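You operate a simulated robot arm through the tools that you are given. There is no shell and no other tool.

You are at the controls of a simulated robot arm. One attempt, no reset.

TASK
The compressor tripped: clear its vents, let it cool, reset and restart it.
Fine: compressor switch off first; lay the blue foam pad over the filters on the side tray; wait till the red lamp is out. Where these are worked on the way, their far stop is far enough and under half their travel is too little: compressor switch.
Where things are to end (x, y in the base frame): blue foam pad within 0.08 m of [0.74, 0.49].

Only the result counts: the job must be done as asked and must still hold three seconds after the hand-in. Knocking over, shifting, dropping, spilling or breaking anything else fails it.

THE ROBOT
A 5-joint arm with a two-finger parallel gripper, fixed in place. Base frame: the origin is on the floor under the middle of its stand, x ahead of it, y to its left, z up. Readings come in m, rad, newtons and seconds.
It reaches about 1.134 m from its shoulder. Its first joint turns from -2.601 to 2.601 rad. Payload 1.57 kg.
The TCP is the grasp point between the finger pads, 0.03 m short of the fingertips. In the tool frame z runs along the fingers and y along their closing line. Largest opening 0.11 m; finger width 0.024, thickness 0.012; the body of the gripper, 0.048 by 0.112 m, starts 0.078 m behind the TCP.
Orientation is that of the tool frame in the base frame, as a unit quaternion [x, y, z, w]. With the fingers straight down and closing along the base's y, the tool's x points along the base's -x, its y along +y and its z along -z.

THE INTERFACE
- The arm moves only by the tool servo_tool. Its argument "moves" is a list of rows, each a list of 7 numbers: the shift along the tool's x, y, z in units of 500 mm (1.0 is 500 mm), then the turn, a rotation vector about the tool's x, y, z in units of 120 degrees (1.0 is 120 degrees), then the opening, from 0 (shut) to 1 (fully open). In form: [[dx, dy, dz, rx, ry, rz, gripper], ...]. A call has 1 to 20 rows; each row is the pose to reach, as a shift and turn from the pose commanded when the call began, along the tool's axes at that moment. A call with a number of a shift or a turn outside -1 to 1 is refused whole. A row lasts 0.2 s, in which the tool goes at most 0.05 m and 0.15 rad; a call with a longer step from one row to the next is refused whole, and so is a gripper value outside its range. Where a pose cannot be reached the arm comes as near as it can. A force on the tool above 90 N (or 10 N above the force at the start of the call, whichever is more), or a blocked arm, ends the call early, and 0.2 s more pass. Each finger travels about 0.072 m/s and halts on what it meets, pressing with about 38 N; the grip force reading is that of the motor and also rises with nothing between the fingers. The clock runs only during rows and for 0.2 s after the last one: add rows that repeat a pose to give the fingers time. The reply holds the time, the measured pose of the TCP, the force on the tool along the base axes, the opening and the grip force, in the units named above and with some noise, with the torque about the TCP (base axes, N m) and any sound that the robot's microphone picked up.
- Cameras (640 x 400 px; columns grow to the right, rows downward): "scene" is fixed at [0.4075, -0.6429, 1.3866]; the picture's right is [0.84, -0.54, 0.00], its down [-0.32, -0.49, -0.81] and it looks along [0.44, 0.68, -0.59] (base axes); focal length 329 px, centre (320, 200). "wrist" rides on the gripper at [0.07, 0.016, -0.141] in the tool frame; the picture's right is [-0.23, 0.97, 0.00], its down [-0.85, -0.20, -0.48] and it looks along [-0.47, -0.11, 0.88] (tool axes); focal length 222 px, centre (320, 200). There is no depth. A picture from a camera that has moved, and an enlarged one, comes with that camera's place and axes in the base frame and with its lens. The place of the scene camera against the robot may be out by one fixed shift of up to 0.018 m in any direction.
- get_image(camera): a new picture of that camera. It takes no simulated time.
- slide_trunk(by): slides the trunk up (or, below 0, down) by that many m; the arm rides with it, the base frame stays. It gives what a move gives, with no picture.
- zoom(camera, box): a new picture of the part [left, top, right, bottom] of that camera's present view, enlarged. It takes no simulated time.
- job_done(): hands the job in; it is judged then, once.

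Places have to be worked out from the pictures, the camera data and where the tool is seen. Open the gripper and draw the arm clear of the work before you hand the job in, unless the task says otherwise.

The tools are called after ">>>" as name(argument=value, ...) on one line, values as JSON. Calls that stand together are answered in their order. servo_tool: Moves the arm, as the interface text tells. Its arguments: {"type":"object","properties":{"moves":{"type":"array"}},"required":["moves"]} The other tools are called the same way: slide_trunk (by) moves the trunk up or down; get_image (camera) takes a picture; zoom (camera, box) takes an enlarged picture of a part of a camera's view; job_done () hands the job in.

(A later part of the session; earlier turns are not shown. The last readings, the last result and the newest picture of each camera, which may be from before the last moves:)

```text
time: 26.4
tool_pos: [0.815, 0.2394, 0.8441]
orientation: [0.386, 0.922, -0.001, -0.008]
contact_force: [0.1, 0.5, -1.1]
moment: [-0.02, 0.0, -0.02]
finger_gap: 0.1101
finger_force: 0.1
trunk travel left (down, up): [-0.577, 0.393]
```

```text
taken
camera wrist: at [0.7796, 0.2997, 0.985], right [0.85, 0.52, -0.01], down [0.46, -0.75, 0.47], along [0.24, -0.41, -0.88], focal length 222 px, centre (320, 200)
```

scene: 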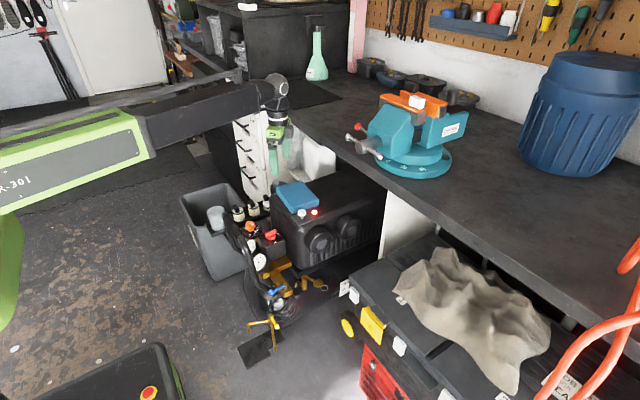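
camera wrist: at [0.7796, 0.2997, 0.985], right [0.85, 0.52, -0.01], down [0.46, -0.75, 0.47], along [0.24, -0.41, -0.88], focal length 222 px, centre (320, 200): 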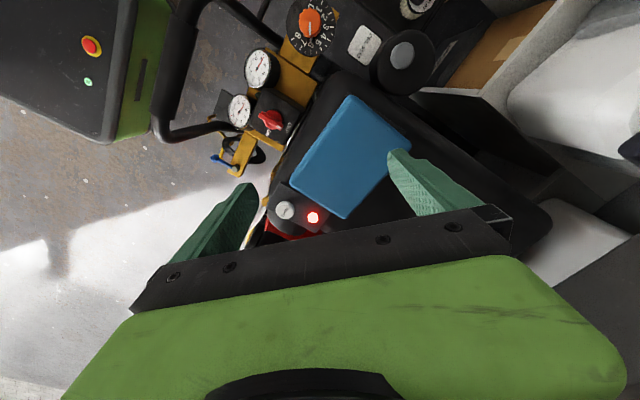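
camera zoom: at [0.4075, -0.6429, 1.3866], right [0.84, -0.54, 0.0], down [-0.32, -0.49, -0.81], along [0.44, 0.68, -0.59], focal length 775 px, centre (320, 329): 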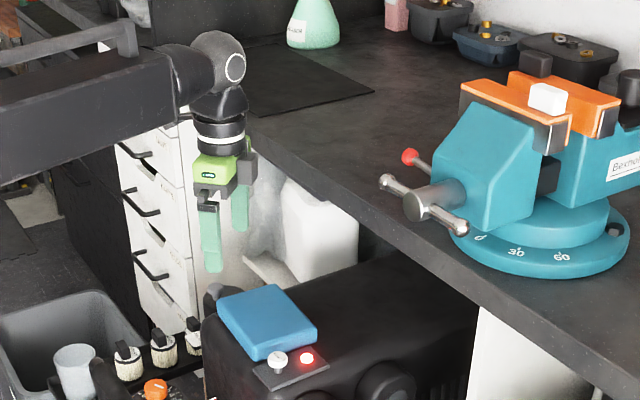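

The bench edge seems to be at about x≈0.90, z≈0.885–0.925, so the upper wrist must stay clear of it. I'll back off to x=0.76 and complete the rotation there, away from the edge.

>>> servo_tool(moves=[[0.03, -0.04, 0, 0, 0, 0, 1], [0.065, -0.091, 0, 0, 0, 0.06, 1], [0.065, -0.091, 0, 0, 0, 0.12, 1], [0.065, -0.091, 0, 0, 0, 0.18, 1], [0.065, -0.091, 0, 0, 0, 0.24, 1], [0.065, -0.091, 0, 0, 0, 0.3, 1], [0.065, -0.091, 0, 0, 0, 0.36, 1], [0.065, -0.091, 0, 0, 0, 0.4167, 1], [0.065, -0.091, 0, 0, 0, 0.4167, 1]])

>>> get_image(camera="wrist")

>>> get_image(camera="scene")

```text
time: 28.4
tool_pos: [0.7606, 0.2304, 0.8448]
orientation: [0.741, 0.672, -0.004, -0.007]
contact_force: [0.3, 0.5, -0.4]
moment: [0.01, 0.01, 0.02]
finger_gap: 0.1098
finger_force: 0.1
trunk travel left (down, up): [-0.577, 0.393]
```

```text
taken
camera wrist: at [0.7847, 0.2973, 0.9841], right [0.95, -0.32, -0.02], down [-0.28, -0.83, 0.48], along [-0.17, -0.45, -0.88], focal length 222 px, centre (320, 200)
```

wrist: 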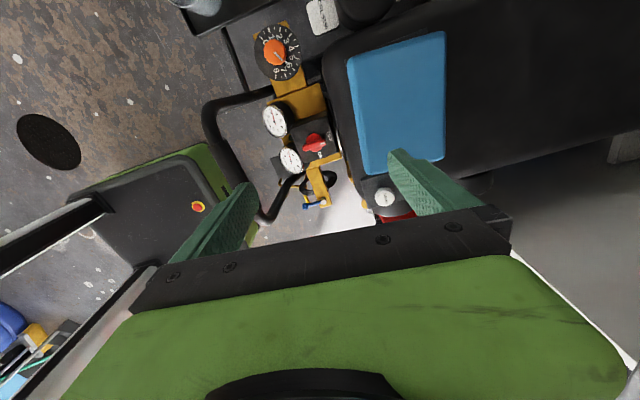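

```text
taken
```

scene: 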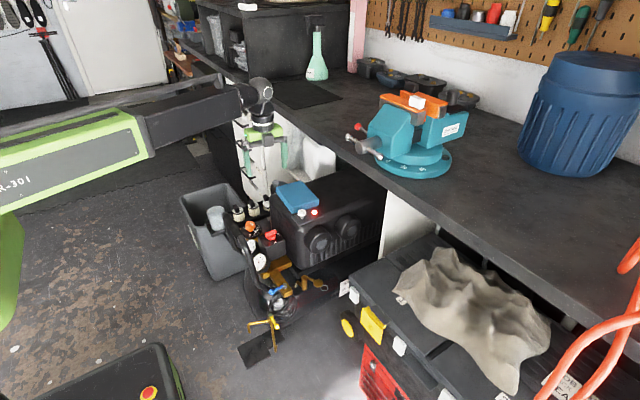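

I'm clear of the bench at (0.761, 0.230, 0.845) with the closing line along the pad's short side. I'll zoom in to refine the pad's corners from this viewpoint.

>>> zoom(camera="wrist", box=[300, 10, 500, 210])

>>> zoom(camera="wrist", box=[440, 100, 640, 300])

```text
2.00 times, centred on (400, 110) of wrist
camera zoom: at [0.7847, 0.2973, 0.9841], right [0.95, -0.32, -0.02], down [-0.28, -0.83, 0.48], along [-0.17, -0.45, -0.88], focal length 444 px, centre (160, 380)
```

zoom: 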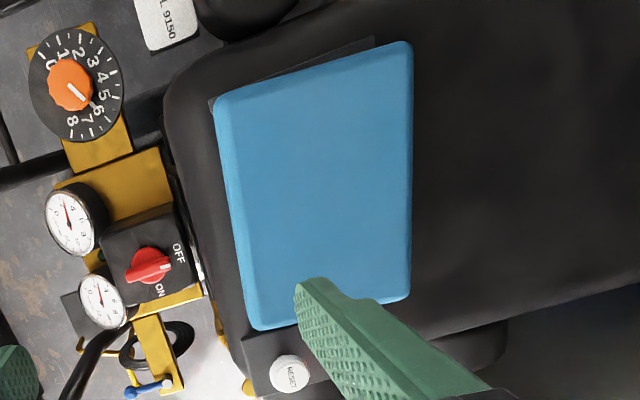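

```text
2.00 times, centred on (540, 200) of wrist
camera zoom: at [0.7847, 0.2973, 0.9841], right [0.95, -0.32, -0.02], down [-0.28, -0.83, 0.48], along [-0.17, -0.45, -0.88], focal length 444 px, centre (-120, 200)
```

zoom: 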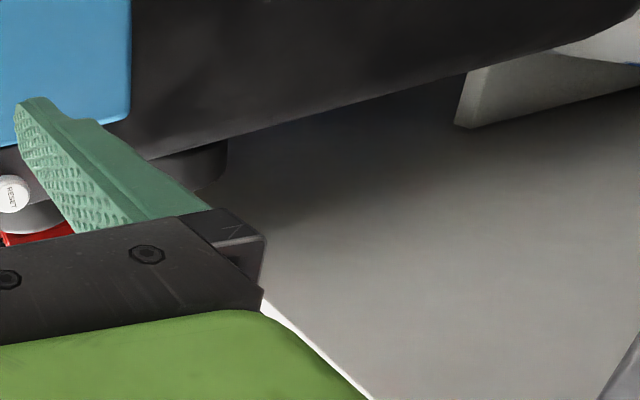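

Both views agree on the pad: centre ≈(0.866, 0.230), top z≈0.688, yaw ≈ −5.4°. I'll lower the trunk to TCP z≈0.75 here, in front of the bench edge, before moving in under it.

>>> slide_trunk(by=-0.095)

>>> get_image(camera="wrist")

>>> zoom(camera="scene", box=[180, 60, 420, 230])

```text
time: 29.7
tool_pos: [0.7603, 0.2294, 0.7504]
orientation: [0.74, 0.673, -0.005, -0.006]
contact_force: [0.0, -1.4, -1.1]
moment: [0.03, -0.01, 0.01]
finger_gap: 0.1102
finger_force: 0.1
trunk travel left (down, up): [-0.482, 0.488]
```

```text
taken
camera wrist: at [0.7846, 0.2974, 0.8892], right [0.95, -0.32, -0.02], down [-0.27, -0.83, 0.48], along [-0.17, -0.45, -0.88], focal length 222 px, centre (320, 200)
```

wrist: 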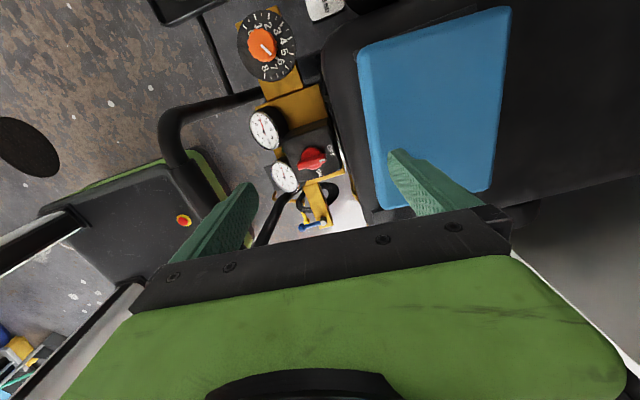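

```text
2.35 times, centred on (300, 145) of scene
camera zoom: at [0.4075, -0.6429, 1.3866], right [0.84, -0.54, 0.0], down [-0.32, -0.49, -0.81], along [0.44, 0.68, -0.59], focal length 775 px, centre (367, 329)
```

zoom: 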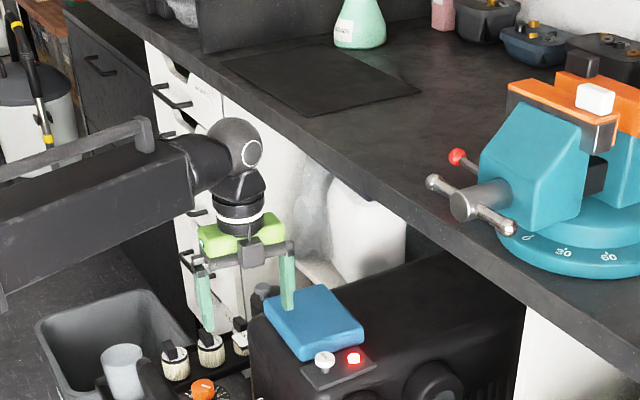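

Now the view is closer with a vertical baseline of 0.095 m from the last one; I'll zoom in on the pad to pin down its height and width.

>>> zoom(camera="wrist", box=[320, 0, 540, 220])

```text
1.82 times, centred on (430, 110) of wrist
camera zoom: at [0.7846, 0.2974, 0.8892], right [0.95, -0.32, -0.02], down [-0.27, -0.83, 0.48], along [-0.17, -0.45, -0.88], focal length 404 px, centre (120, 364)
```

zoom: 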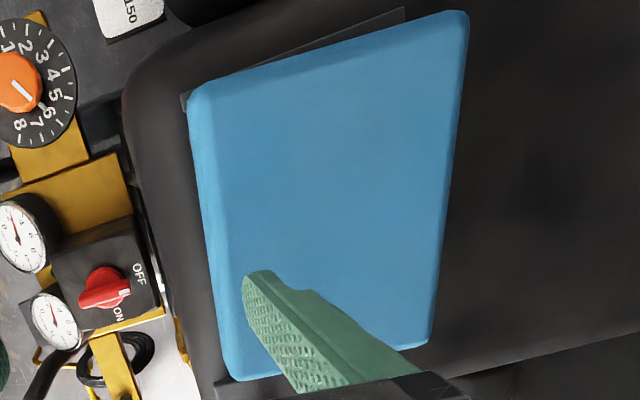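

I get an outer width of about 105 mm, so the 110 mm opening leaves little slack. Before moving in I want the bench slab's thickness, so I'll zoom on its front edge.

>>> zoom(camera="scene", box=[270, 100, 400, 200])

```text
4.00 times, centred on (335, 150) of scene
camera zoom: at [0.4075, -0.6429, 1.3866], right [0.84, -0.54, 0.0], down [-0.32, -0.49, -0.81], along [0.44, 0.68, -0.59], focal length 1318 px, centre (260, 400)
```

zoom: 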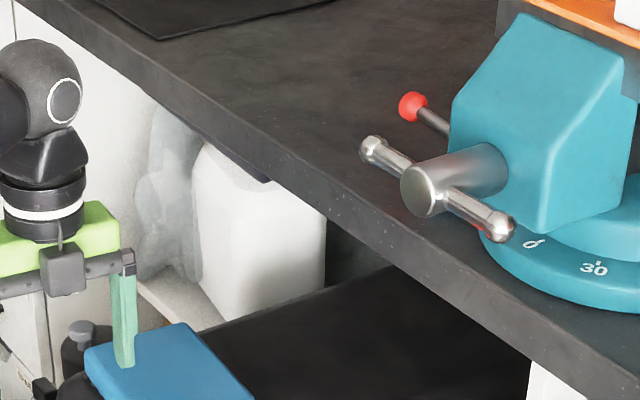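

The bench slab appears to span z≈0.918–0.95 with its edge at x≈0.902. I'll lean the tool 3° so that the wrist stays back, and move in to x≈0.83 first.

>>> servo_tool(moves=[[0, 0, 0, -0.016, 0, 0, 1], [0, 0, 0, -0.0325, 0, 0, 1], [0.004, 0.05, -0.001, -0.0325, 0, 0, 1], [0.009, 0.1, -0.0015, -0.0325, 0, 0, 1], [0.012, 0.14, -0.002, -0.0325, 0, 0, 1], [0.012, 0.14, -0.002, -0.0325, 0, 0, 1]])

>>> get_image(camera="wrist")

>>> zoom(camera="scene", box=[200, 80, 360, 220])

```text
time: 31.1
tool_pos: [0.8321, 0.2302, 0.7495]
orientation: [0.741, 0.672, 0.018, 0.02]
contact_force: [-0.3, 0.2, 0.9]
moment: [-0.01, 0.0, 0.02]
finger_gap: 0.11
finger_force: 0.0
trunk travel left (down, up): [-0.482, 0.488]
```

```text
taken
camera wrist: at [0.8467, 0.2978, 0.8903], right [0.95, -0.32, 0.05], down [-0.31, -0.83, 0.47], along [-0.11, -0.46, -0.88], focal length 222 px, centre (320, 200)
```

wrist: 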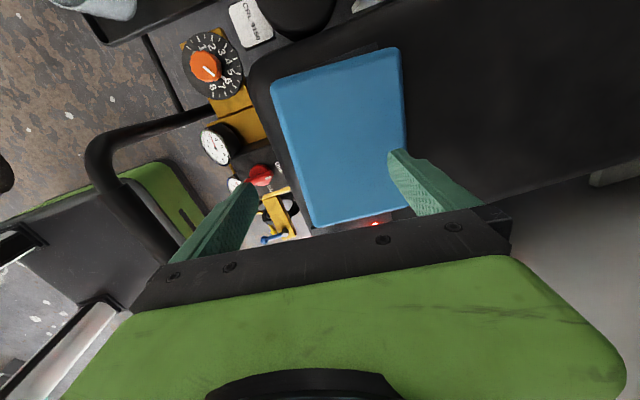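

```text
2.86 times, centred on (280, 150) of scene
camera zoom: at [0.4075, -0.6429, 1.3866], right [0.84, -0.54, 0.0], down [-0.32, -0.49, -0.81], along [0.44, 0.68, -0.59], focal length 941 px, centre (434, 343)
```

zoom: 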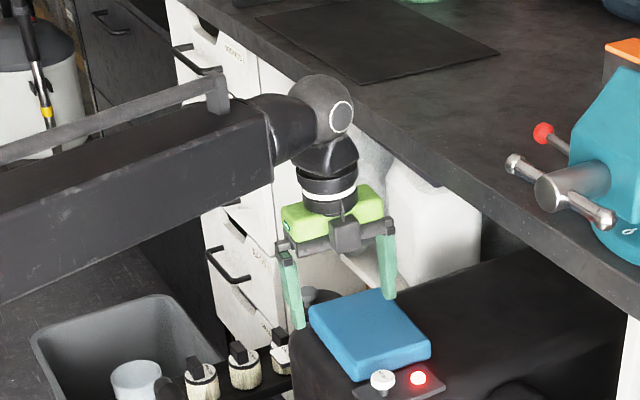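

The lean is 3° and all is clear at x=0.832. I'll move the remaining 31 mm in small steps to be over the pad's centre line.

>>> servo_tool(moves=[[0.001, 0.02, 0.001, 0, 0, 0, 1], [0.002, 0.04, 0.002, 0, 0, 0, 1], [0.004, 0.062, 0.0033, 0, 0, 0, 1], [0.004, 0.062, 0.0033, 0, 0, 0, 1]])

>>> get_image(camera="wrist")

>>> zoom(camera="wrist", box=[200, 50, 440, 240])

>>> zoom(camera="scene", box=[240, 100, 360, 230])

```text
time: 32.1
tool_pos: [0.8616, 0.2288, 0.7495]
orientation: [0.74, 0.672, 0.019, 0.019]
contact_force: [-0.7, -0.6, -0.2]
moment: [0.01, 0.0, 0.02]
finger_gap: 0.11
finger_force: 0.1
trunk travel left (down, up): [-0.482, 0.488]
```

```text
taken
camera wrist: at [0.8766, 0.2967, 0.8903], right [0.95, -0.32, 0.05], down [-0.31, -0.83, 0.47], along [-0.11, -0.46, -0.88], focal length 222 px, centre (320, 200)
```

wrist: 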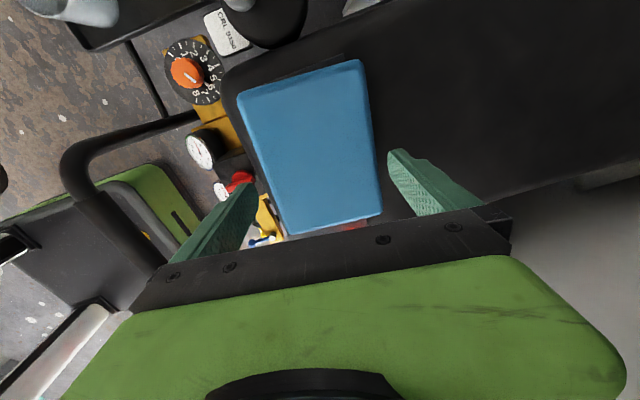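

```text
2.11 times, centred on (320, 145) of wrist
camera zoom: at [0.8766, 0.2967, 0.8903], right [0.95, -0.32, 0.05], down [-0.31, -0.83, 0.47], along [-0.11, -0.46, -0.88], focal length 468 px, centre (320, 316)
```

zoom: 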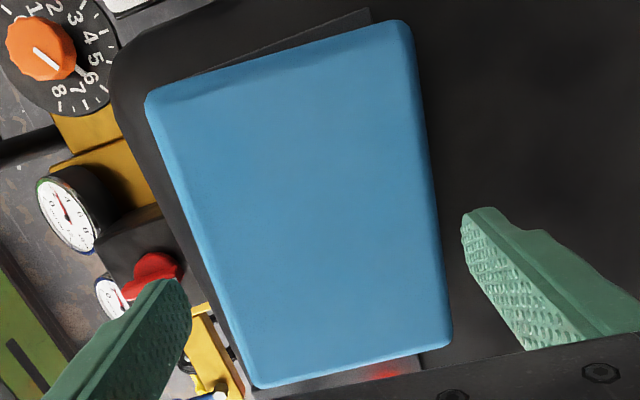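

```text
3.08 times, centred on (300, 165) of scene
camera zoom: at [0.4075, -0.6429, 1.3866], right [0.84, -0.54, 0.0], down [-0.32, -0.49, -0.81], along [0.44, 0.68, -0.59], focal length 1014 px, centre (382, 308)
```

zoom: 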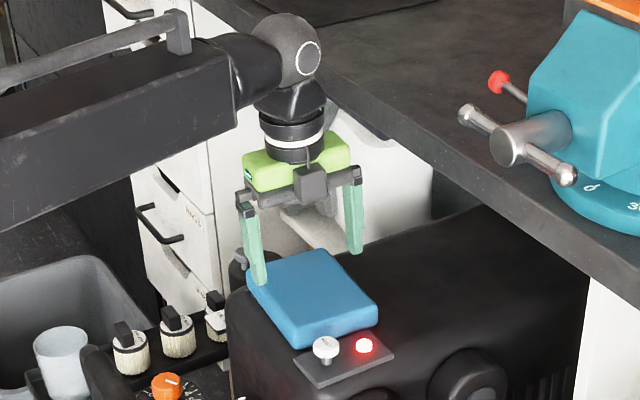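

The fingers now straddle the pad in view, but it looks as wide as my full opening. I'll zoom in tighter to measure its edges against the fingers.

>>> zoom(camera="wrist", box=[235, 110, 335, 210])

>>> zoom(camera="wrist", box=[340, 110, 440, 210])

>>> zoom(camera="scene", box=[270, 165, 340, 225])

```text
4.00 times, centred on (285, 160) of wrist
camera zoom: at [0.8766, 0.2967, 0.8903], right [0.95, -0.32, 0.05], down [-0.31, -0.83, 0.47], along [-0.11, -0.46, -0.88], focal length 888 px, centre (460, 360)
```

zoom: 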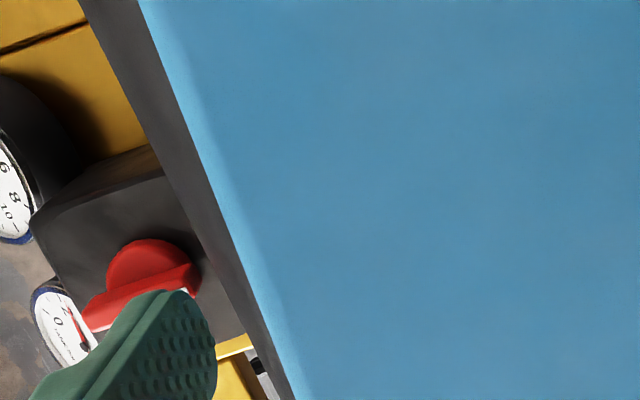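

```text
4.00 times, centred on (390, 160) of wrist
camera zoom: at [0.8766, 0.2967, 0.8903], right [0.95, -0.32, 0.05], down [-0.31, -0.83, 0.47], along [-0.11, -0.46, -0.88], focal length 888 px, centre (40, 360)
```

zoom: 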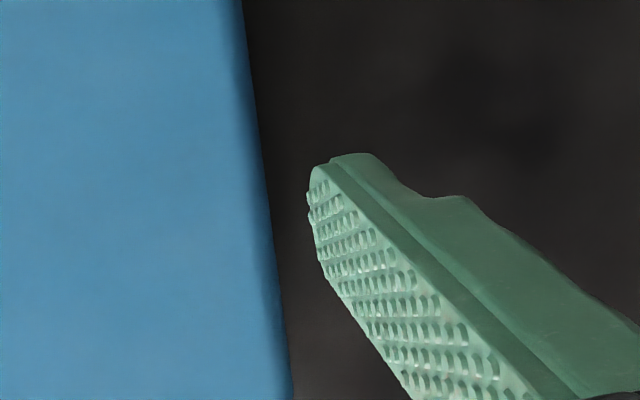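

```text
6.67 times, centred on (305, 195) of scene
camera zoom: at [0.4075, -0.6429, 1.3866], right [0.84, -0.54, 0.0], down [-0.32, -0.49, -0.81], along [0.44, 0.68, -0.59], focal length 2196 px, centre (420, 233)
```

zoom: 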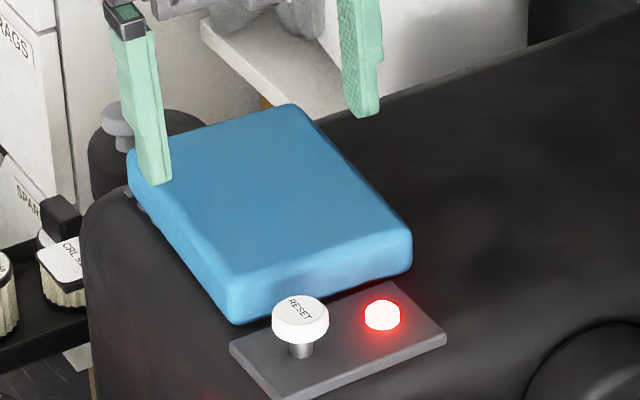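

I measure about 108 mm outer width against the 110 mm opening: tight, but with rounded shoulders. I'll trim position (+2 mm in x), yaw (−0.6°) and reduce the lean to 2° for the best fit.

>>> servo_tool(moves=[[0, 0.0042, 0, 0.0083, 0, -0.005, 1], [0, 0.0042, 0, 0.0083, 0, -0.005, 1], [0, 0.0042, 0, 0.0083, 0, -0.005, 1]])

>>> slide_trunk(by=-0.025)

>>> get_image(camera="wrist")

>>> zoom(camera="wrist", box=[200, 100, 340, 220])

>>> zoom(camera="wrist", box=[340, 110, 440, 210])

>>> zoom(camera="scene", box=[240, 110, 360, 230])

```text
time: 32.9
tool_pos: [0.8639, 0.2285, 0.7491]
orientation: [0.736, 0.676, 0.011, 0.013]
contact_force: [-0.1, -0.3, -0.1]
moment: [0.01, 0.02, 0.01]
finger_gap: 0.1098
finger_force: 0.1
trunk travel left (down, up): [-0.482, 0.488]
```

```text
time: 33.6
tool_pos: [0.8632, 0.2281, 0.7254]
orientation: [0.737, 0.675, 0.012, 0.012]
contact_force: [0.5, -0.4, 0.5]
moment: [0.03, 0.0, 0.05]
finger_gap: 0.1102
finger_force: 0.0
trunk travel left (down, up): [-0.457, 0.513]
```

```text
taken
camera wrist: at [0.8804, 0.2965, 0.8648], right [0.95, -0.31, 0.03], down [-0.29, -0.83, 0.47], along [-0.12, -0.46, -0.88], focal length 222 px, centre (320, 200)
```

wrist: 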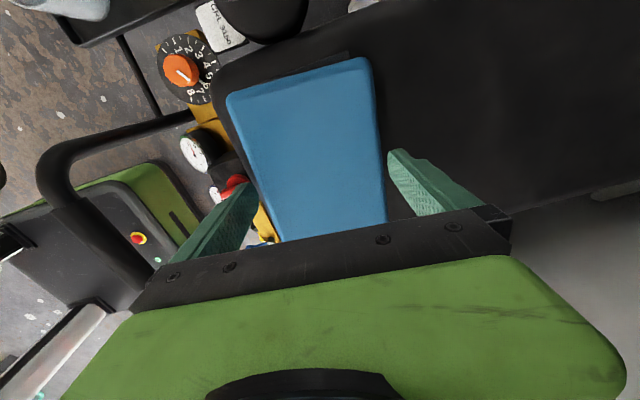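

```text
3.33 times, centred on (270, 160) of wrist
camera zoom: at [0.8804, 0.2965, 0.8648], right [0.95, -0.31, 0.03], down [-0.29, -0.83, 0.47], along [-0.12, -0.46, -0.88], focal length 740 px, centre (487, 333)
```

zoom: 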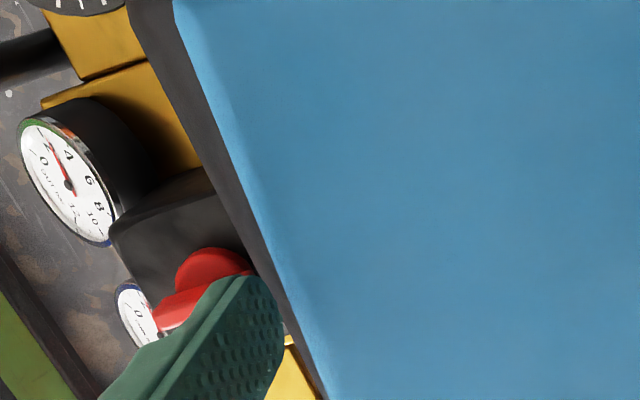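

```text
4.00 times, centred on (390, 160) of wrist
camera zoom: at [0.8804, 0.2965, 0.8648], right [0.95, -0.31, 0.03], down [-0.29, -0.83, 0.47], along [-0.12, -0.46, -0.88], focal length 888 px, centre (40, 360)
```

zoom: 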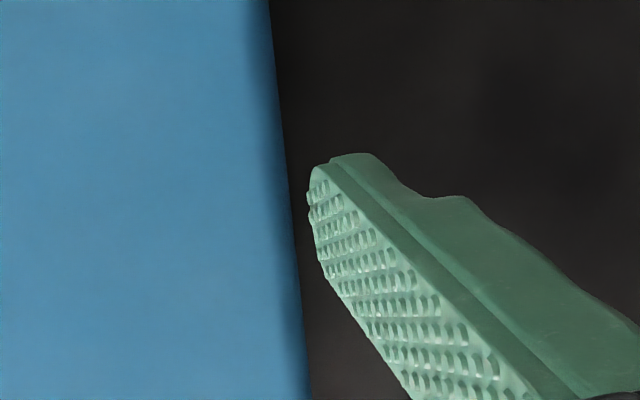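

```text
3.33 times, centred on (300, 170) of scene
camera zoom: at [0.4075, -0.6429, 1.3866], right [0.84, -0.54, 0.0], down [-0.32, -0.49, -0.81], along [0.44, 0.68, -0.59], focal length 1098 px, centre (387, 300)
```

zoom: 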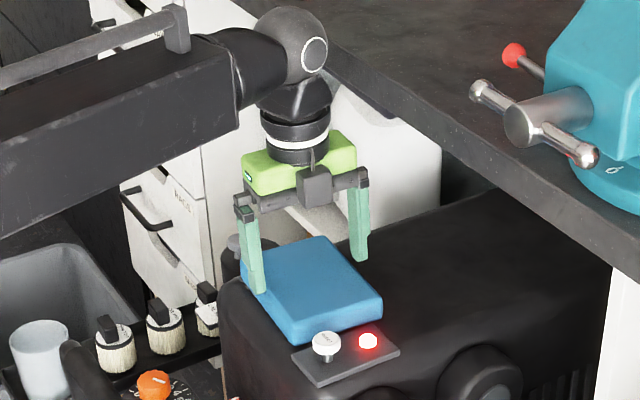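

Fingertips are about 7 mm above the pad and the alignment looks even on both sides. I'll lower in small steps while watching the force.

>>> slide_trunk(by=-0.012)

>>> zoom(camera="wrist", box=[200, 100, 340, 220])

>>> zoom(camera="wrist", box=[340, 110, 440, 210])

```text
time: 34.2
tool_pos: [0.8637, 0.2273, 0.7145]
orientation: [0.736, 0.676, 0.012, 0.013]
contact_force: [5.1, -0.7, 23.9]
moment: [0.0, -0.21, 0.03]
finger_gap: 0.1101
finger_force: 0.0
trunk travel left (down, up): [-0.445, 0.525]
```

```text
3.33 times, centred on (270, 160) of wrist
camera zoom: at [0.8791, 0.2959, 0.8548], right [0.95, -0.31, 0.04], down [-0.29, -0.83, 0.47], along [-0.12, -0.46, -0.88], focal length 740 px, centre (487, 333)
```

zoom: 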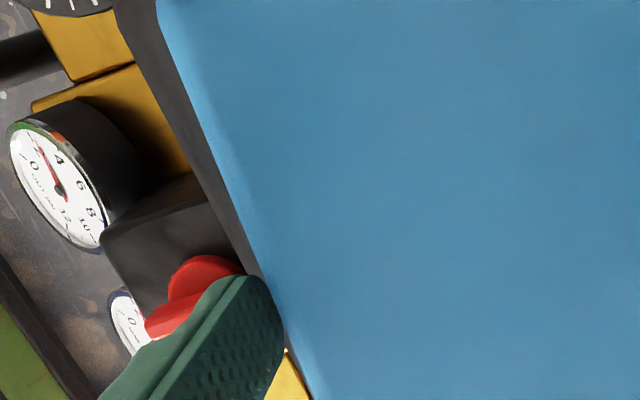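

```text
4.00 times, centred on (390, 160) of wrist
camera zoom: at [0.8791, 0.2959, 0.8548], right [0.95, -0.31, 0.04], down [-0.29, -0.83, 0.47], along [-0.12, -0.46, -0.88], focal length 888 px, centre (40, 360)
```

zoom: 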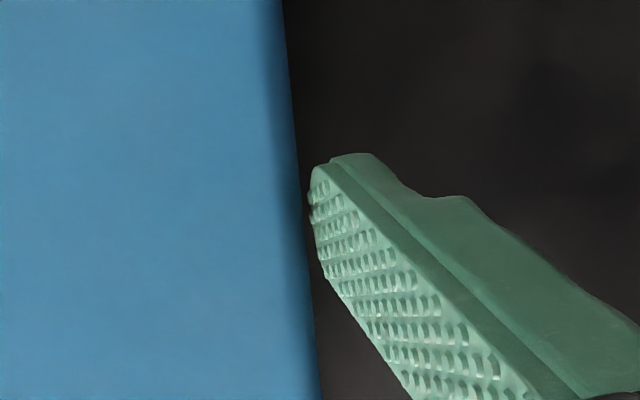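

Both tips met the pad's shoulders (24 N, evenly shared), so it is a hair too wide at this tilt and alignment. I'll lift off, straighten the tool to about 0.5° and correct yaw, then remeasure.

>>> slide_trunk(by=0.012)

>>> servo_tool(moves=[[0, 0, 0, 0.0125, 0, 0.0035, 1], [0, 0, 0, 0.0125, 0, 0.0035, 1], [0, 0, 0, 0.0125, 0, 0.0035, 1]])

>>> zoom(camera="wrist", box=[220, 110, 320, 210])

>>> zoom(camera="wrist", box=[340, 110, 440, 210])

>>> zoom(camera="scene", box=[240, 110, 360, 230])

```text
time: 34.8
tool_pos: [0.8644, 0.2303, 0.7248]
orientation: [0.736, 0.676, 0.013, 0.012]
contact_force: [-0.5, -0.4, -0.8]
moment: [-0.02, 0.0, 0.0]
finger_gap: 0.11
finger_force: 0.0
trunk travel left (down, up): [-0.457, 0.513]
```

```text
time: 35.6
tool_pos: [0.8639, 0.2289, 0.7247]
orientation: [0.739, 0.673, 0.003, 0.003]
contact_force: [-0.2, -0.6, -0.5]
moment: [0.01, -0.04, 0.0]
finger_gap: 0.1099
finger_force: 0.1
trunk travel left (down, up): [-0.457, 0.513]
```

```text
4.00 times, centred on (270, 160) of wrist
camera zoom: at [0.8844, 0.2959, 0.8644], right [0.95, -0.32, 0.01], down [-0.28, -0.83, 0.47], along [-0.14, -0.45, -0.88], focal length 888 px, centre (520, 360)
```

zoom: 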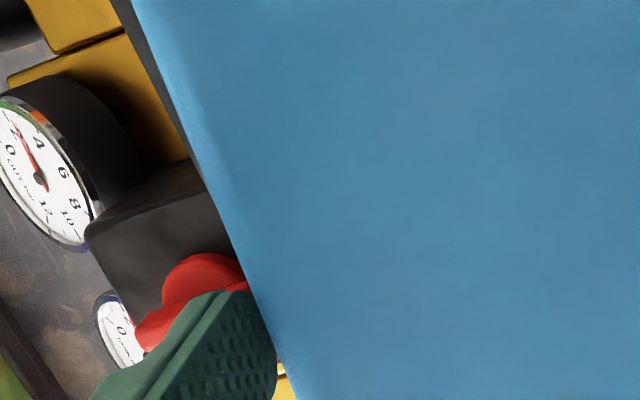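

```text
4.00 times, centred on (390, 160) of wrist
camera zoom: at [0.8844, 0.2959, 0.8644], right [0.95, -0.32, 0.01], down [-0.28, -0.83, 0.47], along [-0.14, -0.45, -0.88], focal length 888 px, centre (40, 360)
```

zoom: 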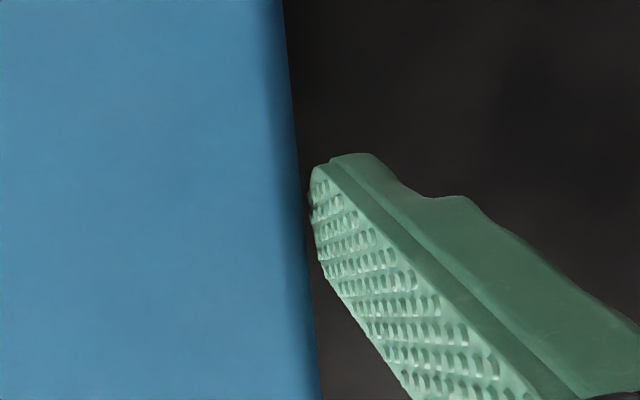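

```text
3.33 times, centred on (300, 170) of scene
camera zoom: at [0.4075, -0.6429, 1.3866], right [0.84, -0.54, 0.0], down [-0.32, -0.49, -0.81], along [0.44, 0.68, -0.59], focal length 1098 px, centre (387, 300)
```

zoom: 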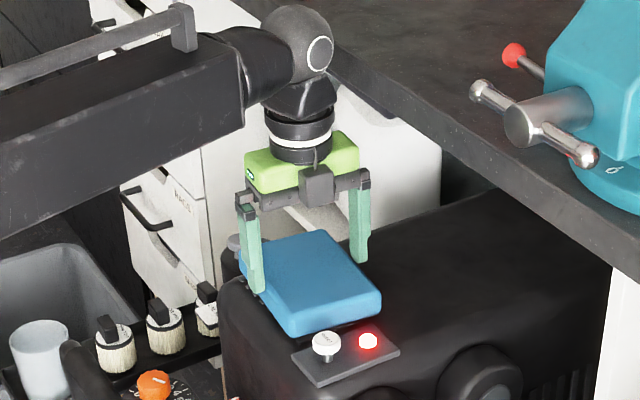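

Comparing views, the pad has come up with the fingers by several mm: it is wedged between them, so it does fit. I'll lower again, setting it down and pressing the fingers further over it.

>>> slide_trunk(by=-0.016)

>>> zoom(camera="wrist", box=[220, 110, 320, 210])

>>> zoom(camera="scene", box=[270, 165, 340, 225])

```text
time: 36.3
tool_pos: [0.8642, 0.2291, 0.7081]
orientation: [0.739, 0.674, 0.004, 0.004]
contact_force: [2.5, 0.5, 11.0]
moment: [0.04, -0.14, 0.08]
finger_gap: 0.1101
finger_force: 0.0
trunk travel left (down, up): [-0.441, 0.529]
```

```text
4.00 times, centred on (270, 160) of wrist
camera zoom: at [0.8838, 0.2956, 0.8493], right [0.95, -0.32, 0.01], down [-0.28, -0.83, 0.47], along [-0.14, -0.45, -0.88], focal length 888 px, centre (520, 360)
```

zoom: 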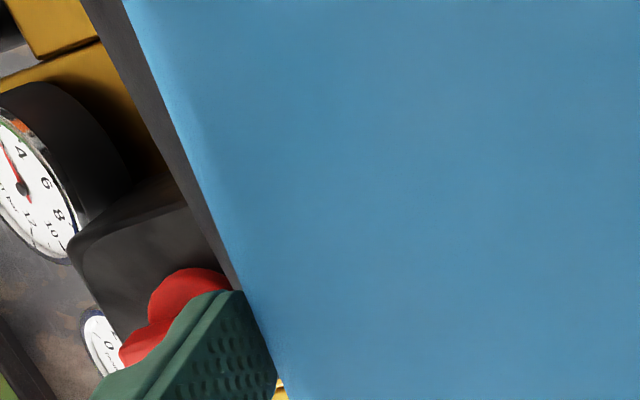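

```text
6.67 times, centred on (305, 195) of scene
camera zoom: at [0.4075, -0.6429, 1.3866], right [0.84, -0.54, 0.0], down [-0.32, -0.49, -0.81], along [0.44, 0.68, -0.59], focal length 2196 px, centre (420, 233)
```

zoom: 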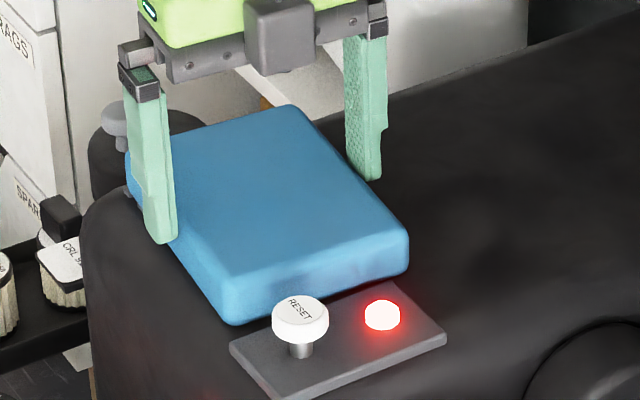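

The fingers are sliding down over the pad's sides with only 11 N. I'll continue another 9 mm.

>>> slide_trunk(by=-0.009)

>>> zoom(camera="scene", box=[270, 165, 340, 225])

>>> get_image(camera="wrist")

```text
time: 36.9
tool_pos: [0.8625, 0.2284, 0.7014]
orientation: [0.74, 0.673, 0.006, 0.003]
contact_force: [12.1, -0.7, 31.0]
moment: [0.08, -0.42, 0.14]
finger_gap: 0.1103
finger_force: 0.1
trunk travel left (down, up): [-0.432, 0.538]
```

```text
6.67 times, centred on (305, 195) of scene
camera zoom: at [0.4075, -0.6429, 1.3866], right [0.84, -0.54, 0.0], down [-0.32, -0.49, -0.81], along [0.44, 0.68, -0.59], focal length 2196 px, centre (420, 233)
```

zoom: 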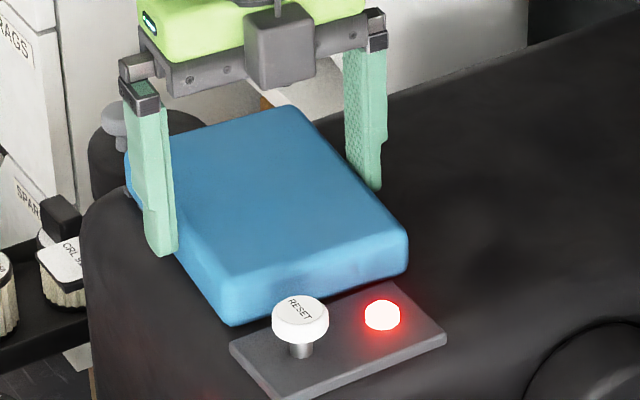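

```text
taken
camera wrist: at [0.8831, 0.2951, 0.8415], right [0.95, -0.32, 0.01], down [-0.28, -0.83, 0.47], along [-0.14, -0.45, -0.88], focal length 222 px, centre (320, 200)
```

wrist: 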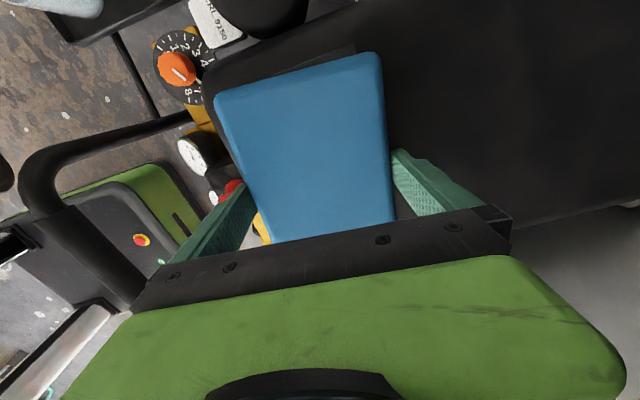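

The tips are at about z=0.671, overlapping the pad's sides by ~16 mm. I'll close the fingers on it now.

>>> servo_tool(moves=[[0, 0, 0, 0, 0, 0, 0.95], [0, 0, 0, 0, 0, 0, 0.85], [0, 0, 0, 0, 0, 0, 0.7], [0, 0, 0, 0, 0, 0, 0.7]])

>>> zoom(camera="scene", box=[270, 165, 340, 225])

```text
time: 37.9
tool_pos: [0.8623, 0.2276, 0.7002]
orientation: [0.739, 0.674, 0.004, 0.002]
contact_force: [-1.2, -4.2, 10.6]
moment: [-0.15, -0.06, -0.07]
finger_gap: 0.1091
finger_force: 38.7
trunk travel left (down, up): [-0.432, 0.538]
```

```text
6.67 times, centred on (305, 195) of scene
camera zoom: at [0.4075, -0.6429, 1.3866], right [0.84, -0.54, 0.0], down [-0.32, -0.49, -0.81], along [0.44, 0.68, -0.59], focal length 2196 px, centre (420, 233)
```

zoom: 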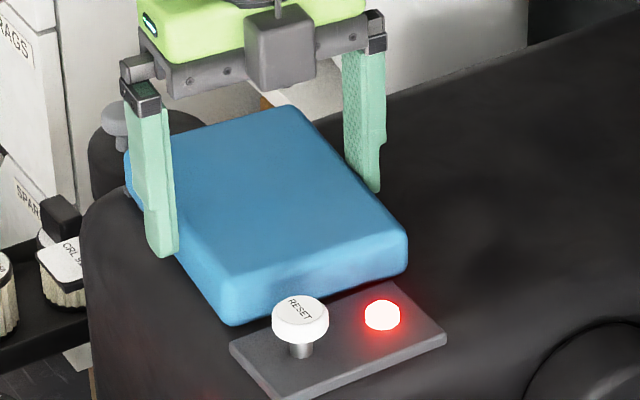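

The pad is gripped (gap 109 mm, 39 N). I'll lift 5 cm and verify it comes up.

>>> slide_trunk(by=0.05)

>>> zoom(camera="scene", box=[230, 110, 360, 240])

>>> get_image(camera="wrist")

```text
time: 38.8
tool_pos: [0.8631, 0.2286, 0.7488]
orientation: [0.739, 0.674, 0.004, 0.002]
contact_force: [-0.8, -0.2, -1.5]
moment: [0.03, -0.01, -0.01]
finger_gap: 0.1087
finger_force: 38.1
trunk travel left (down, up): [-0.482, 0.488]
```

```text
3.08 times, centred on (295, 175) of scene
camera zoom: at [0.4075, -0.6429, 1.3866], right [0.84, -0.54, 0.0], down [-0.32, -0.49, -0.81], along [0.44, 0.68, -0.59], focal length 1014 px, centre (397, 277)
```

zoom: 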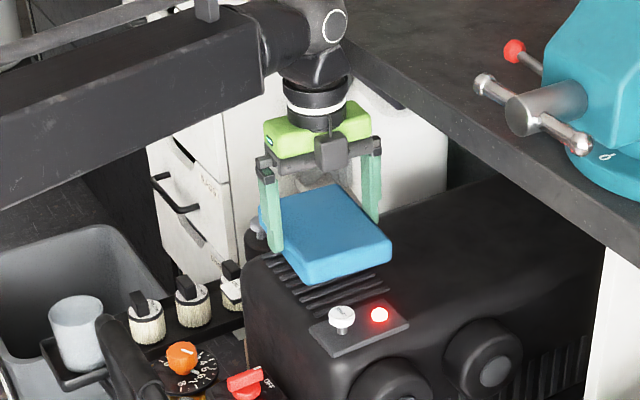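

```text
taken
camera wrist: at [0.8845, 0.2959, 0.8894], right [0.95, -0.32, 0.01], down [-0.28, -0.83, 0.47], along [-0.14, -0.45, -0.88], focal length 222 px, centre (320, 200)
```

wrist: 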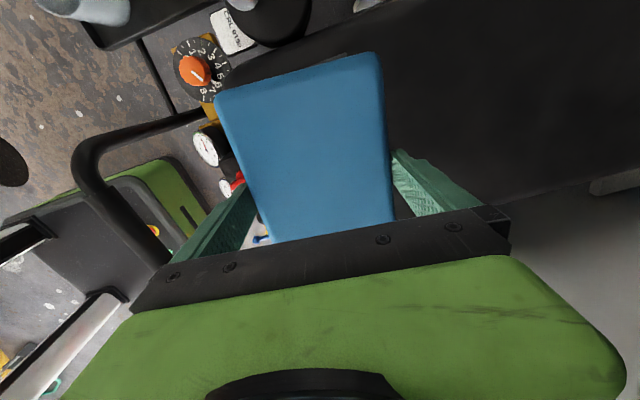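

The pad is up and the vents are clear. I'll draw it out in −x from under the bench edge, keeping the grip.

>>> servo_tool(moves=[[-0.003, -0.04, 0, 0, 0, 0, 0.7], [-0.008, -0.09, 0, 0, 0, 0, 0.7], [-0.013, -0.14, 0, 0, 0, 0, 0.7], [-0.018, -0.19, 0, 0, 0, 0, 0.7], [-0.021, -0.229, 0, 0, 0, 0, 0.7], [-0.021, -0.229, 0, 0, 0, 0, 0.7]])

>>> get_image(camera="wrist")

>>> get_image(camera="scene")

```text
time: 40.2
tool_pos: [0.7487, 0.2299, 0.7494]
orientation: [0.739, 0.674, 0.003, 0.003]
contact_force: [-0.2, -0.5, -1.1]
moment: [-0.01, 0.02, -0.02]
finger_gap: 0.1089
finger_force: 38.2
trunk travel left (down, up): [-0.482, 0.488]
```

```text
taken
camera wrist: at [0.7693, 0.2967, 0.8895], right [0.95, -0.32, 0.01], down [-0.28, -0.83, 0.47], along [-0.14, -0.45, -0.88], focal length 222 px, centre (320, 200)
```

wrist: 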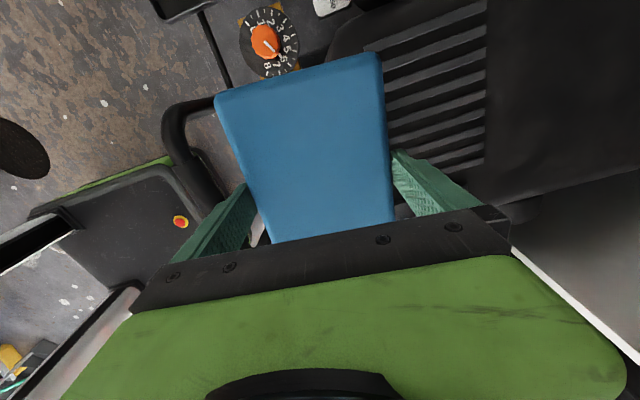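

```text
taken
```

scene: 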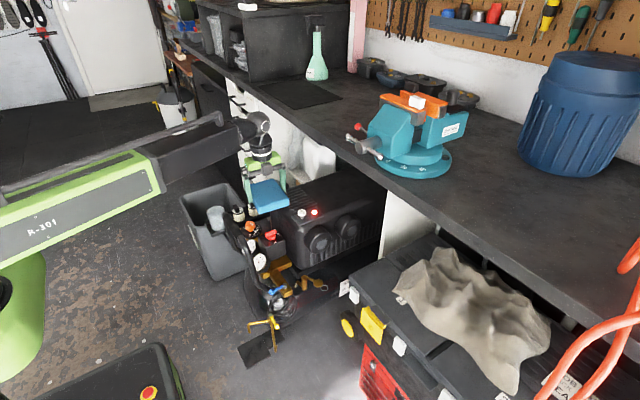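

Everything is clear. Next I'll carry the pad toward the tray, turning it −95° so its long side runs along x, and stop at y≈0.37 to view the filters.

>>> servo_tool(moves=[[0.022, 0.001, 0, 0, 0, -0.061, 0.7], [0.044, 0.001, 0, 0, 0, -0.122, 0.7], [0.066, 0.002, 0, 0, 0, -0.183, 0.7], [0.088, 0.002, 0, 0, 0, -0.244, 0.7], [0.11, 0.003, 0, 0, 0, -0.305, 0.7], [0.132, 0.003, 0, 0, 0, -0.366, 0.7], [0.154, 0.004, 0, 0, 0, -0.427, 0.7], [0.176, 0.004, 0, 0, 0, -0.488, 0.7], [0.198, 0.005, 0, 0, 0, -0.549, 0.7], [0.22, 0.005, 0, 0, 0, -0.61, 0.7], [0.242, 0.006, 0, 0, 0, -0.671, 0.7], [0.264, 0.006, 0, 0, 0, -0.732, 0.7], [0.282, 0.007, 0, 0, 0, -0.794, 0.7], [0.282, 0.007, 0, 0, 0, -0.794, 0.7]])

>>> get_image(camera="wrist")

>>> get_image(camera="scene")

```text
time: 43.2
tool_pos: [0.7648, 0.3688, 0.7494]
orientation: [0.0, 1.0, 0.001, 0.004]
contact_force: [0.6, -0.8, -0.2]
moment: [0.0, 0.01, -0.02]
finger_gap: 0.1087
finger_force: 38.4
trunk travel left (down, up): [-0.482, 0.488]
```

```text
taken
camera wrist: at [0.6933, 0.3845, 0.8885], right [0.23, 0.97, 0.0], down [0.85, -0.2, 0.49], along [0.47, -0.11, -0.87], focal length 222 px, centre (320, 200)
```

wrist: 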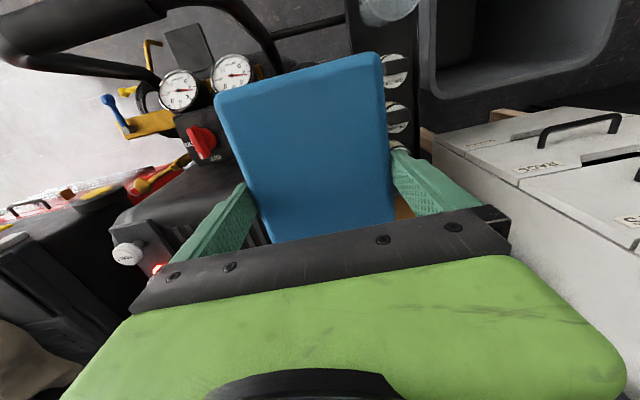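

```text
taken
```

scene: 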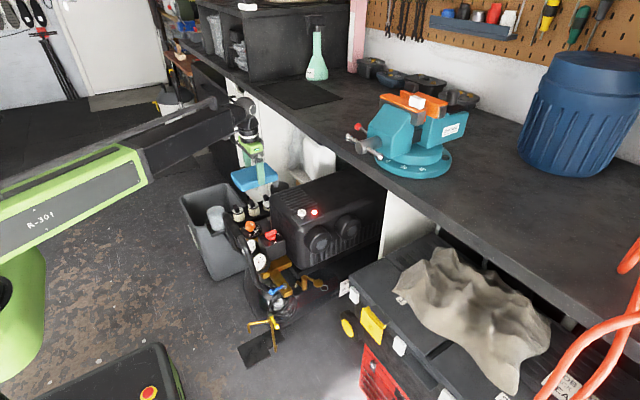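

The pad is at (0.765, 0.369) with its long side along x, and the filters are just visible at its right. I'll zoom in to confirm their position and the clearance around the tray.

>>> zoom(camera="wrist", box=[340, 0, 500, 160])

>>> zoom(camera="scene", box=[180, 130, 320, 260])

```text
2.50 times, centred on (420, 80) of wrist
camera zoom: at [0.6933, 0.3845, 0.8885], right [0.23, 0.97, 0.0], down [0.85, -0.2, 0.49], along [0.47, -0.11, -0.87], focal length 555 px, centre (70, 500)
```

zoom: 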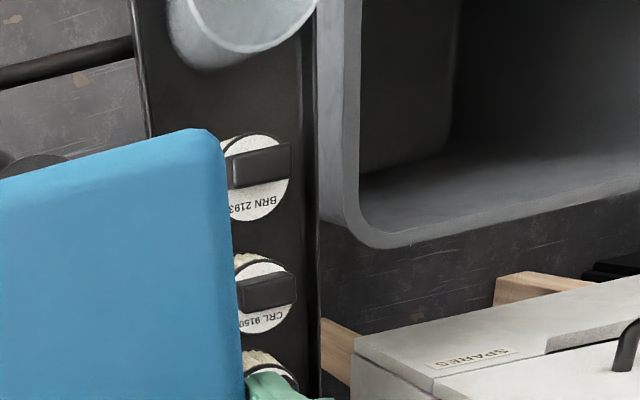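

```text
3.08 times, centred on (250, 195) of scene
camera zoom: at [0.4075, -0.6429, 1.3866], right [0.84, -0.54, 0.0], down [-0.32, -0.49, -0.81], along [0.44, 0.68, -0.59], focal length 1014 px, centre (535, 215)
```

zoom: 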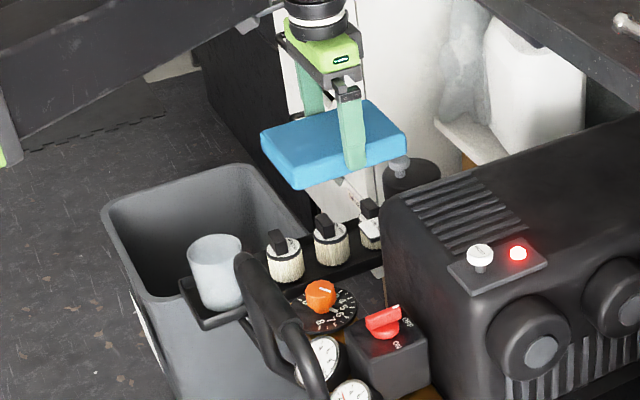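

The filters' grips centre on y≈0.494 at x≈0.708, 0.776, 0.844, with tops at about z≈0.535. I'll move over them to (0.765, 0.493).

>>> servo_tool(moves=[[0, 0.06, 0, 0, 0, 0, 0.7], [0, 0.12, 0, 0, 0, 0, 0.7], [0, 0.18, 0, 0, 0, 0, 0.7], [0, 0.225, 0, 0, 0, 0, 0.7], [0, 0.248, 0, 0, 0, 0, 0.7], [0, 0.248, 0, 0, 0, 0, 0.7]])

>>> slide_trunk(by=-0.12)

>>> get_image(camera="wrist")

>>> zoom(camera="scene", box=[180, 130, 320, 260])

```text
time: 44.6
tool_pos: [0.7661, 0.4933, 0.7494]
orientation: [0.001, 1.0, 0.001, 0.004]
contact_force: [-0.3, 0.2, -0.7]
moment: [-0.03, -0.03, -0.04]
finger_gap: 0.1091
finger_force: 38.4
trunk travel left (down, up): [-0.482, 0.488]
```

```text
time: 46.1
tool_pos: [0.7632, 0.4947, 0.6295]
orientation: [0.001, 1.0, 0.001, 0.004]
contact_force: [-0.2, 1.0, -1.0]
moment: [0.02, -0.02, 0.01]
finger_gap: 0.1087
finger_force: 37.9
trunk travel left (down, up): [-0.362, 0.608]
```

```text
taken
camera wrist: at [0.6932, 0.5095, 0.7686], right [0.23, 0.97, 0.0], down [0.85, -0.2, 0.49], along [0.47, -0.11, -0.87], focal length 222 px, centre (320, 200)
```

wrist: 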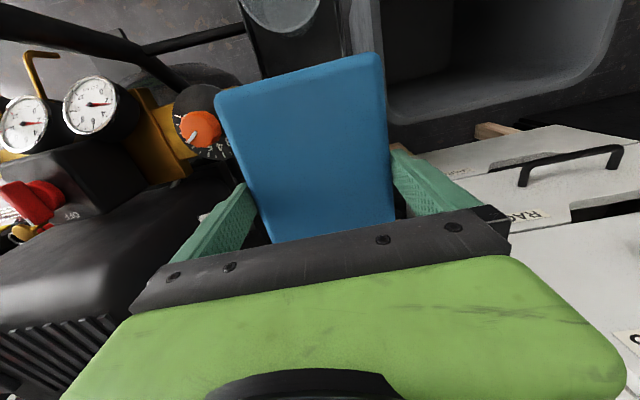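

```text
3.08 times, centred on (250, 195) of scene
camera zoom: at [0.4075, -0.6429, 1.3866], right [0.84, -0.54, 0.0], down [-0.32, -0.49, -0.81], along [0.44, 0.68, -0.59], focal length 1014 px, centre (535, 215)
```

zoom: 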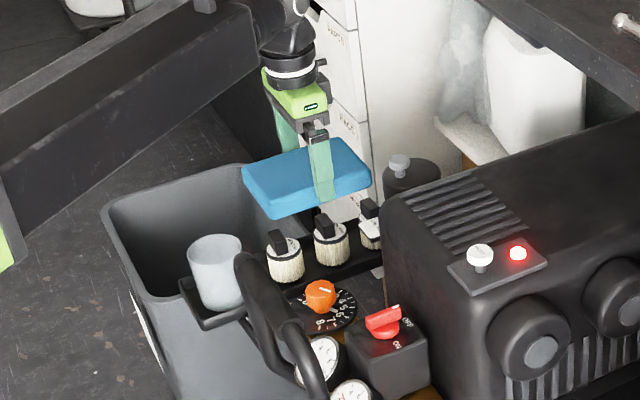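

The pad is right above the filters. I'll lower 3 cm more and then go by touch.

>>> slide_trunk(by=-0.03)

>>> zoom(camera="scene", box=[210, 160, 310, 250])

```text
time: 46.8
tool_pos: [0.7657, 0.4938, 0.5996]
orientation: [0.002, 1.0, 0.001, 0.005]
contact_force: [0.0, -0.5, -0.4]
moment: [-0.01, 0.0, 0.0]
finger_gap: 0.1089
finger_force: 38.1
trunk travel left (down, up): [-0.332, 0.638]
```

```text
4.44 times, centred on (260, 205) of scene
camera zoom: at [0.4075, -0.6429, 1.3866], right [0.84, -0.54, 0.0], down [-0.32, -0.49, -0.81], along [0.44, 0.68, -0.59], focal length 1464 px, centre (587, 178)
```

zoom: 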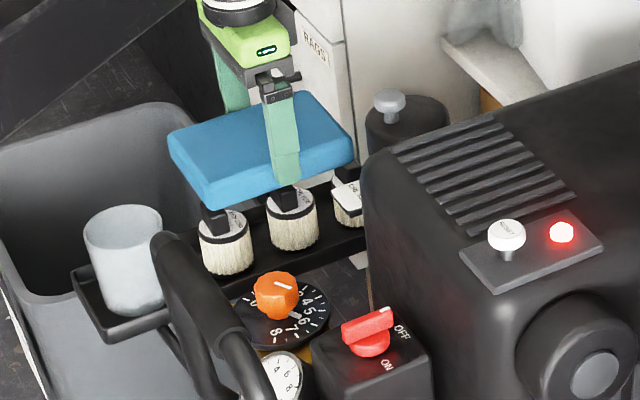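

Still free above the grips. I'll lower in 1 cm steps, watching the force.

>>> slide_trunk(by=-0.012)

>>> zoom(camera="scene", box=[210, 160, 310, 250])

```text
time: 47.4
tool_pos: [0.7658, 0.4941, 0.5874]
orientation: [0.001, 1.0, 0.001, 0.004]
contact_force: [0.4, 0.1, -0.3]
moment: [-0.01, 0.02, 0.03]
finger_gap: 0.1086
finger_force: 38.0
trunk travel left (down, up): [-0.32, 0.65]
```

```text
4.44 times, centred on (260, 205) of scene
camera zoom: at [0.4075, -0.6429, 1.3866], right [0.84, -0.54, 0.0], down [-0.32, -0.49, -0.81], along [0.44, 0.68, -0.59], focal length 1464 px, centre (587, 178)
```

zoom: 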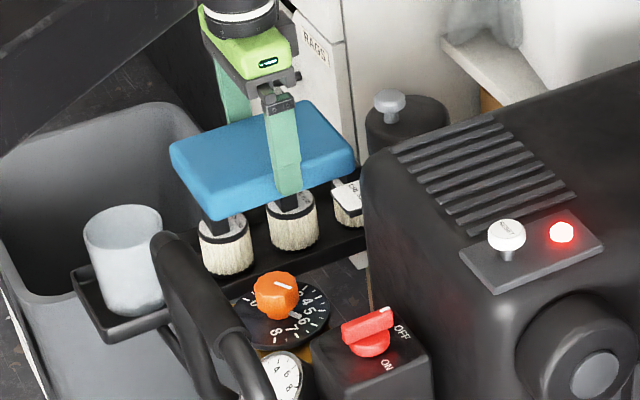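

No contact yet and the pad is nearly down. I'll continue with 7 mm steps.

>>> slide_trunk(by=-0.007)

```text
time: 48.0
tool_pos: [0.764, 0.4929, 0.5805]
orientation: [0.001, 1.0, 0.001, 0.004]
contact_force: [0.3, -0.5, -0.5]
moment: [0.0, 0.01, -0.02]
finger_gap: 0.1089
finger_force: 37.8
trunk travel left (down, up): [-0.313, 0.657]
```

Still no load at z=0.5805; another 5 mm down.

>>> slide_trunk(by=-0.005)

>>> zoom(camera="scene", box=[210, 160, 310, 250])

```text
time: 48.5
tool_pos: [0.7642, 0.4927, 0.5749]
orientation: [0.0, 1.0, 0.001, 0.004]
contact_force: [0.3, -0.7, -0.2]
moment: [-0.03, -0.02, -0.01]
finger_gap: 0.1088
finger_force: 38.1
trunk travel left (down, up): [-0.308, 0.662]
```

```text
4.44 times, centred on (260, 205) of scene
camera zoom: at [0.4075, -0.6429, 1.3866], right [0.84, -0.54, 0.0], down [-0.32, -0.49, -0.81], along [0.44, 0.68, -0.59], focal length 1464 px, centre (587, 178)
```

zoom: 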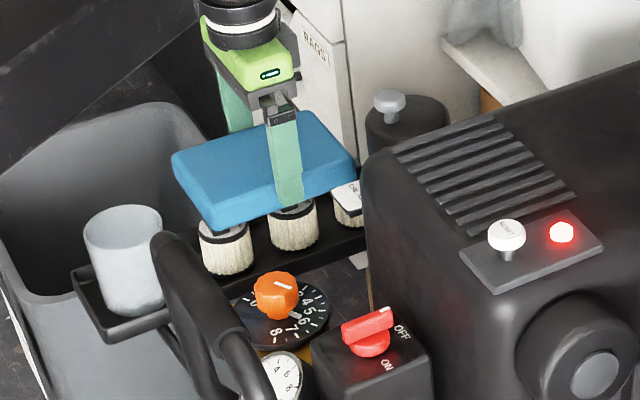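

No contact yet; the handles are just disappearing under the pad. I'll continue in 4 mm steps.

>>> slide_trunk(by=-0.004)

>>> slide_trunk(by=-0.003)

```text
time: 49.0
tool_pos: [0.7645, 0.4943, 0.5723]
orientation: [0.001, 1.0, 0.001, 0.005]
contact_force: [0.0, -0.7, -1.0]
moment: [0.02, -0.03, -0.03]
finger_gap: 0.109
finger_force: 37.7
trunk travel left (down, up): [-0.304, 0.666]
```

```text
time: 49.6
tool_pos: [0.7641, 0.495, 0.5679]
orientation: [0.001, 1.0, 0.001, 0.004]
contact_force: [0.1, 0.6, -0.3]
moment: [-0.02, 0.02, -0.03]
finger_gap: 0.1087
finger_force: 38.7
trunk travel left (down, up): [-0.301, 0.669]
```

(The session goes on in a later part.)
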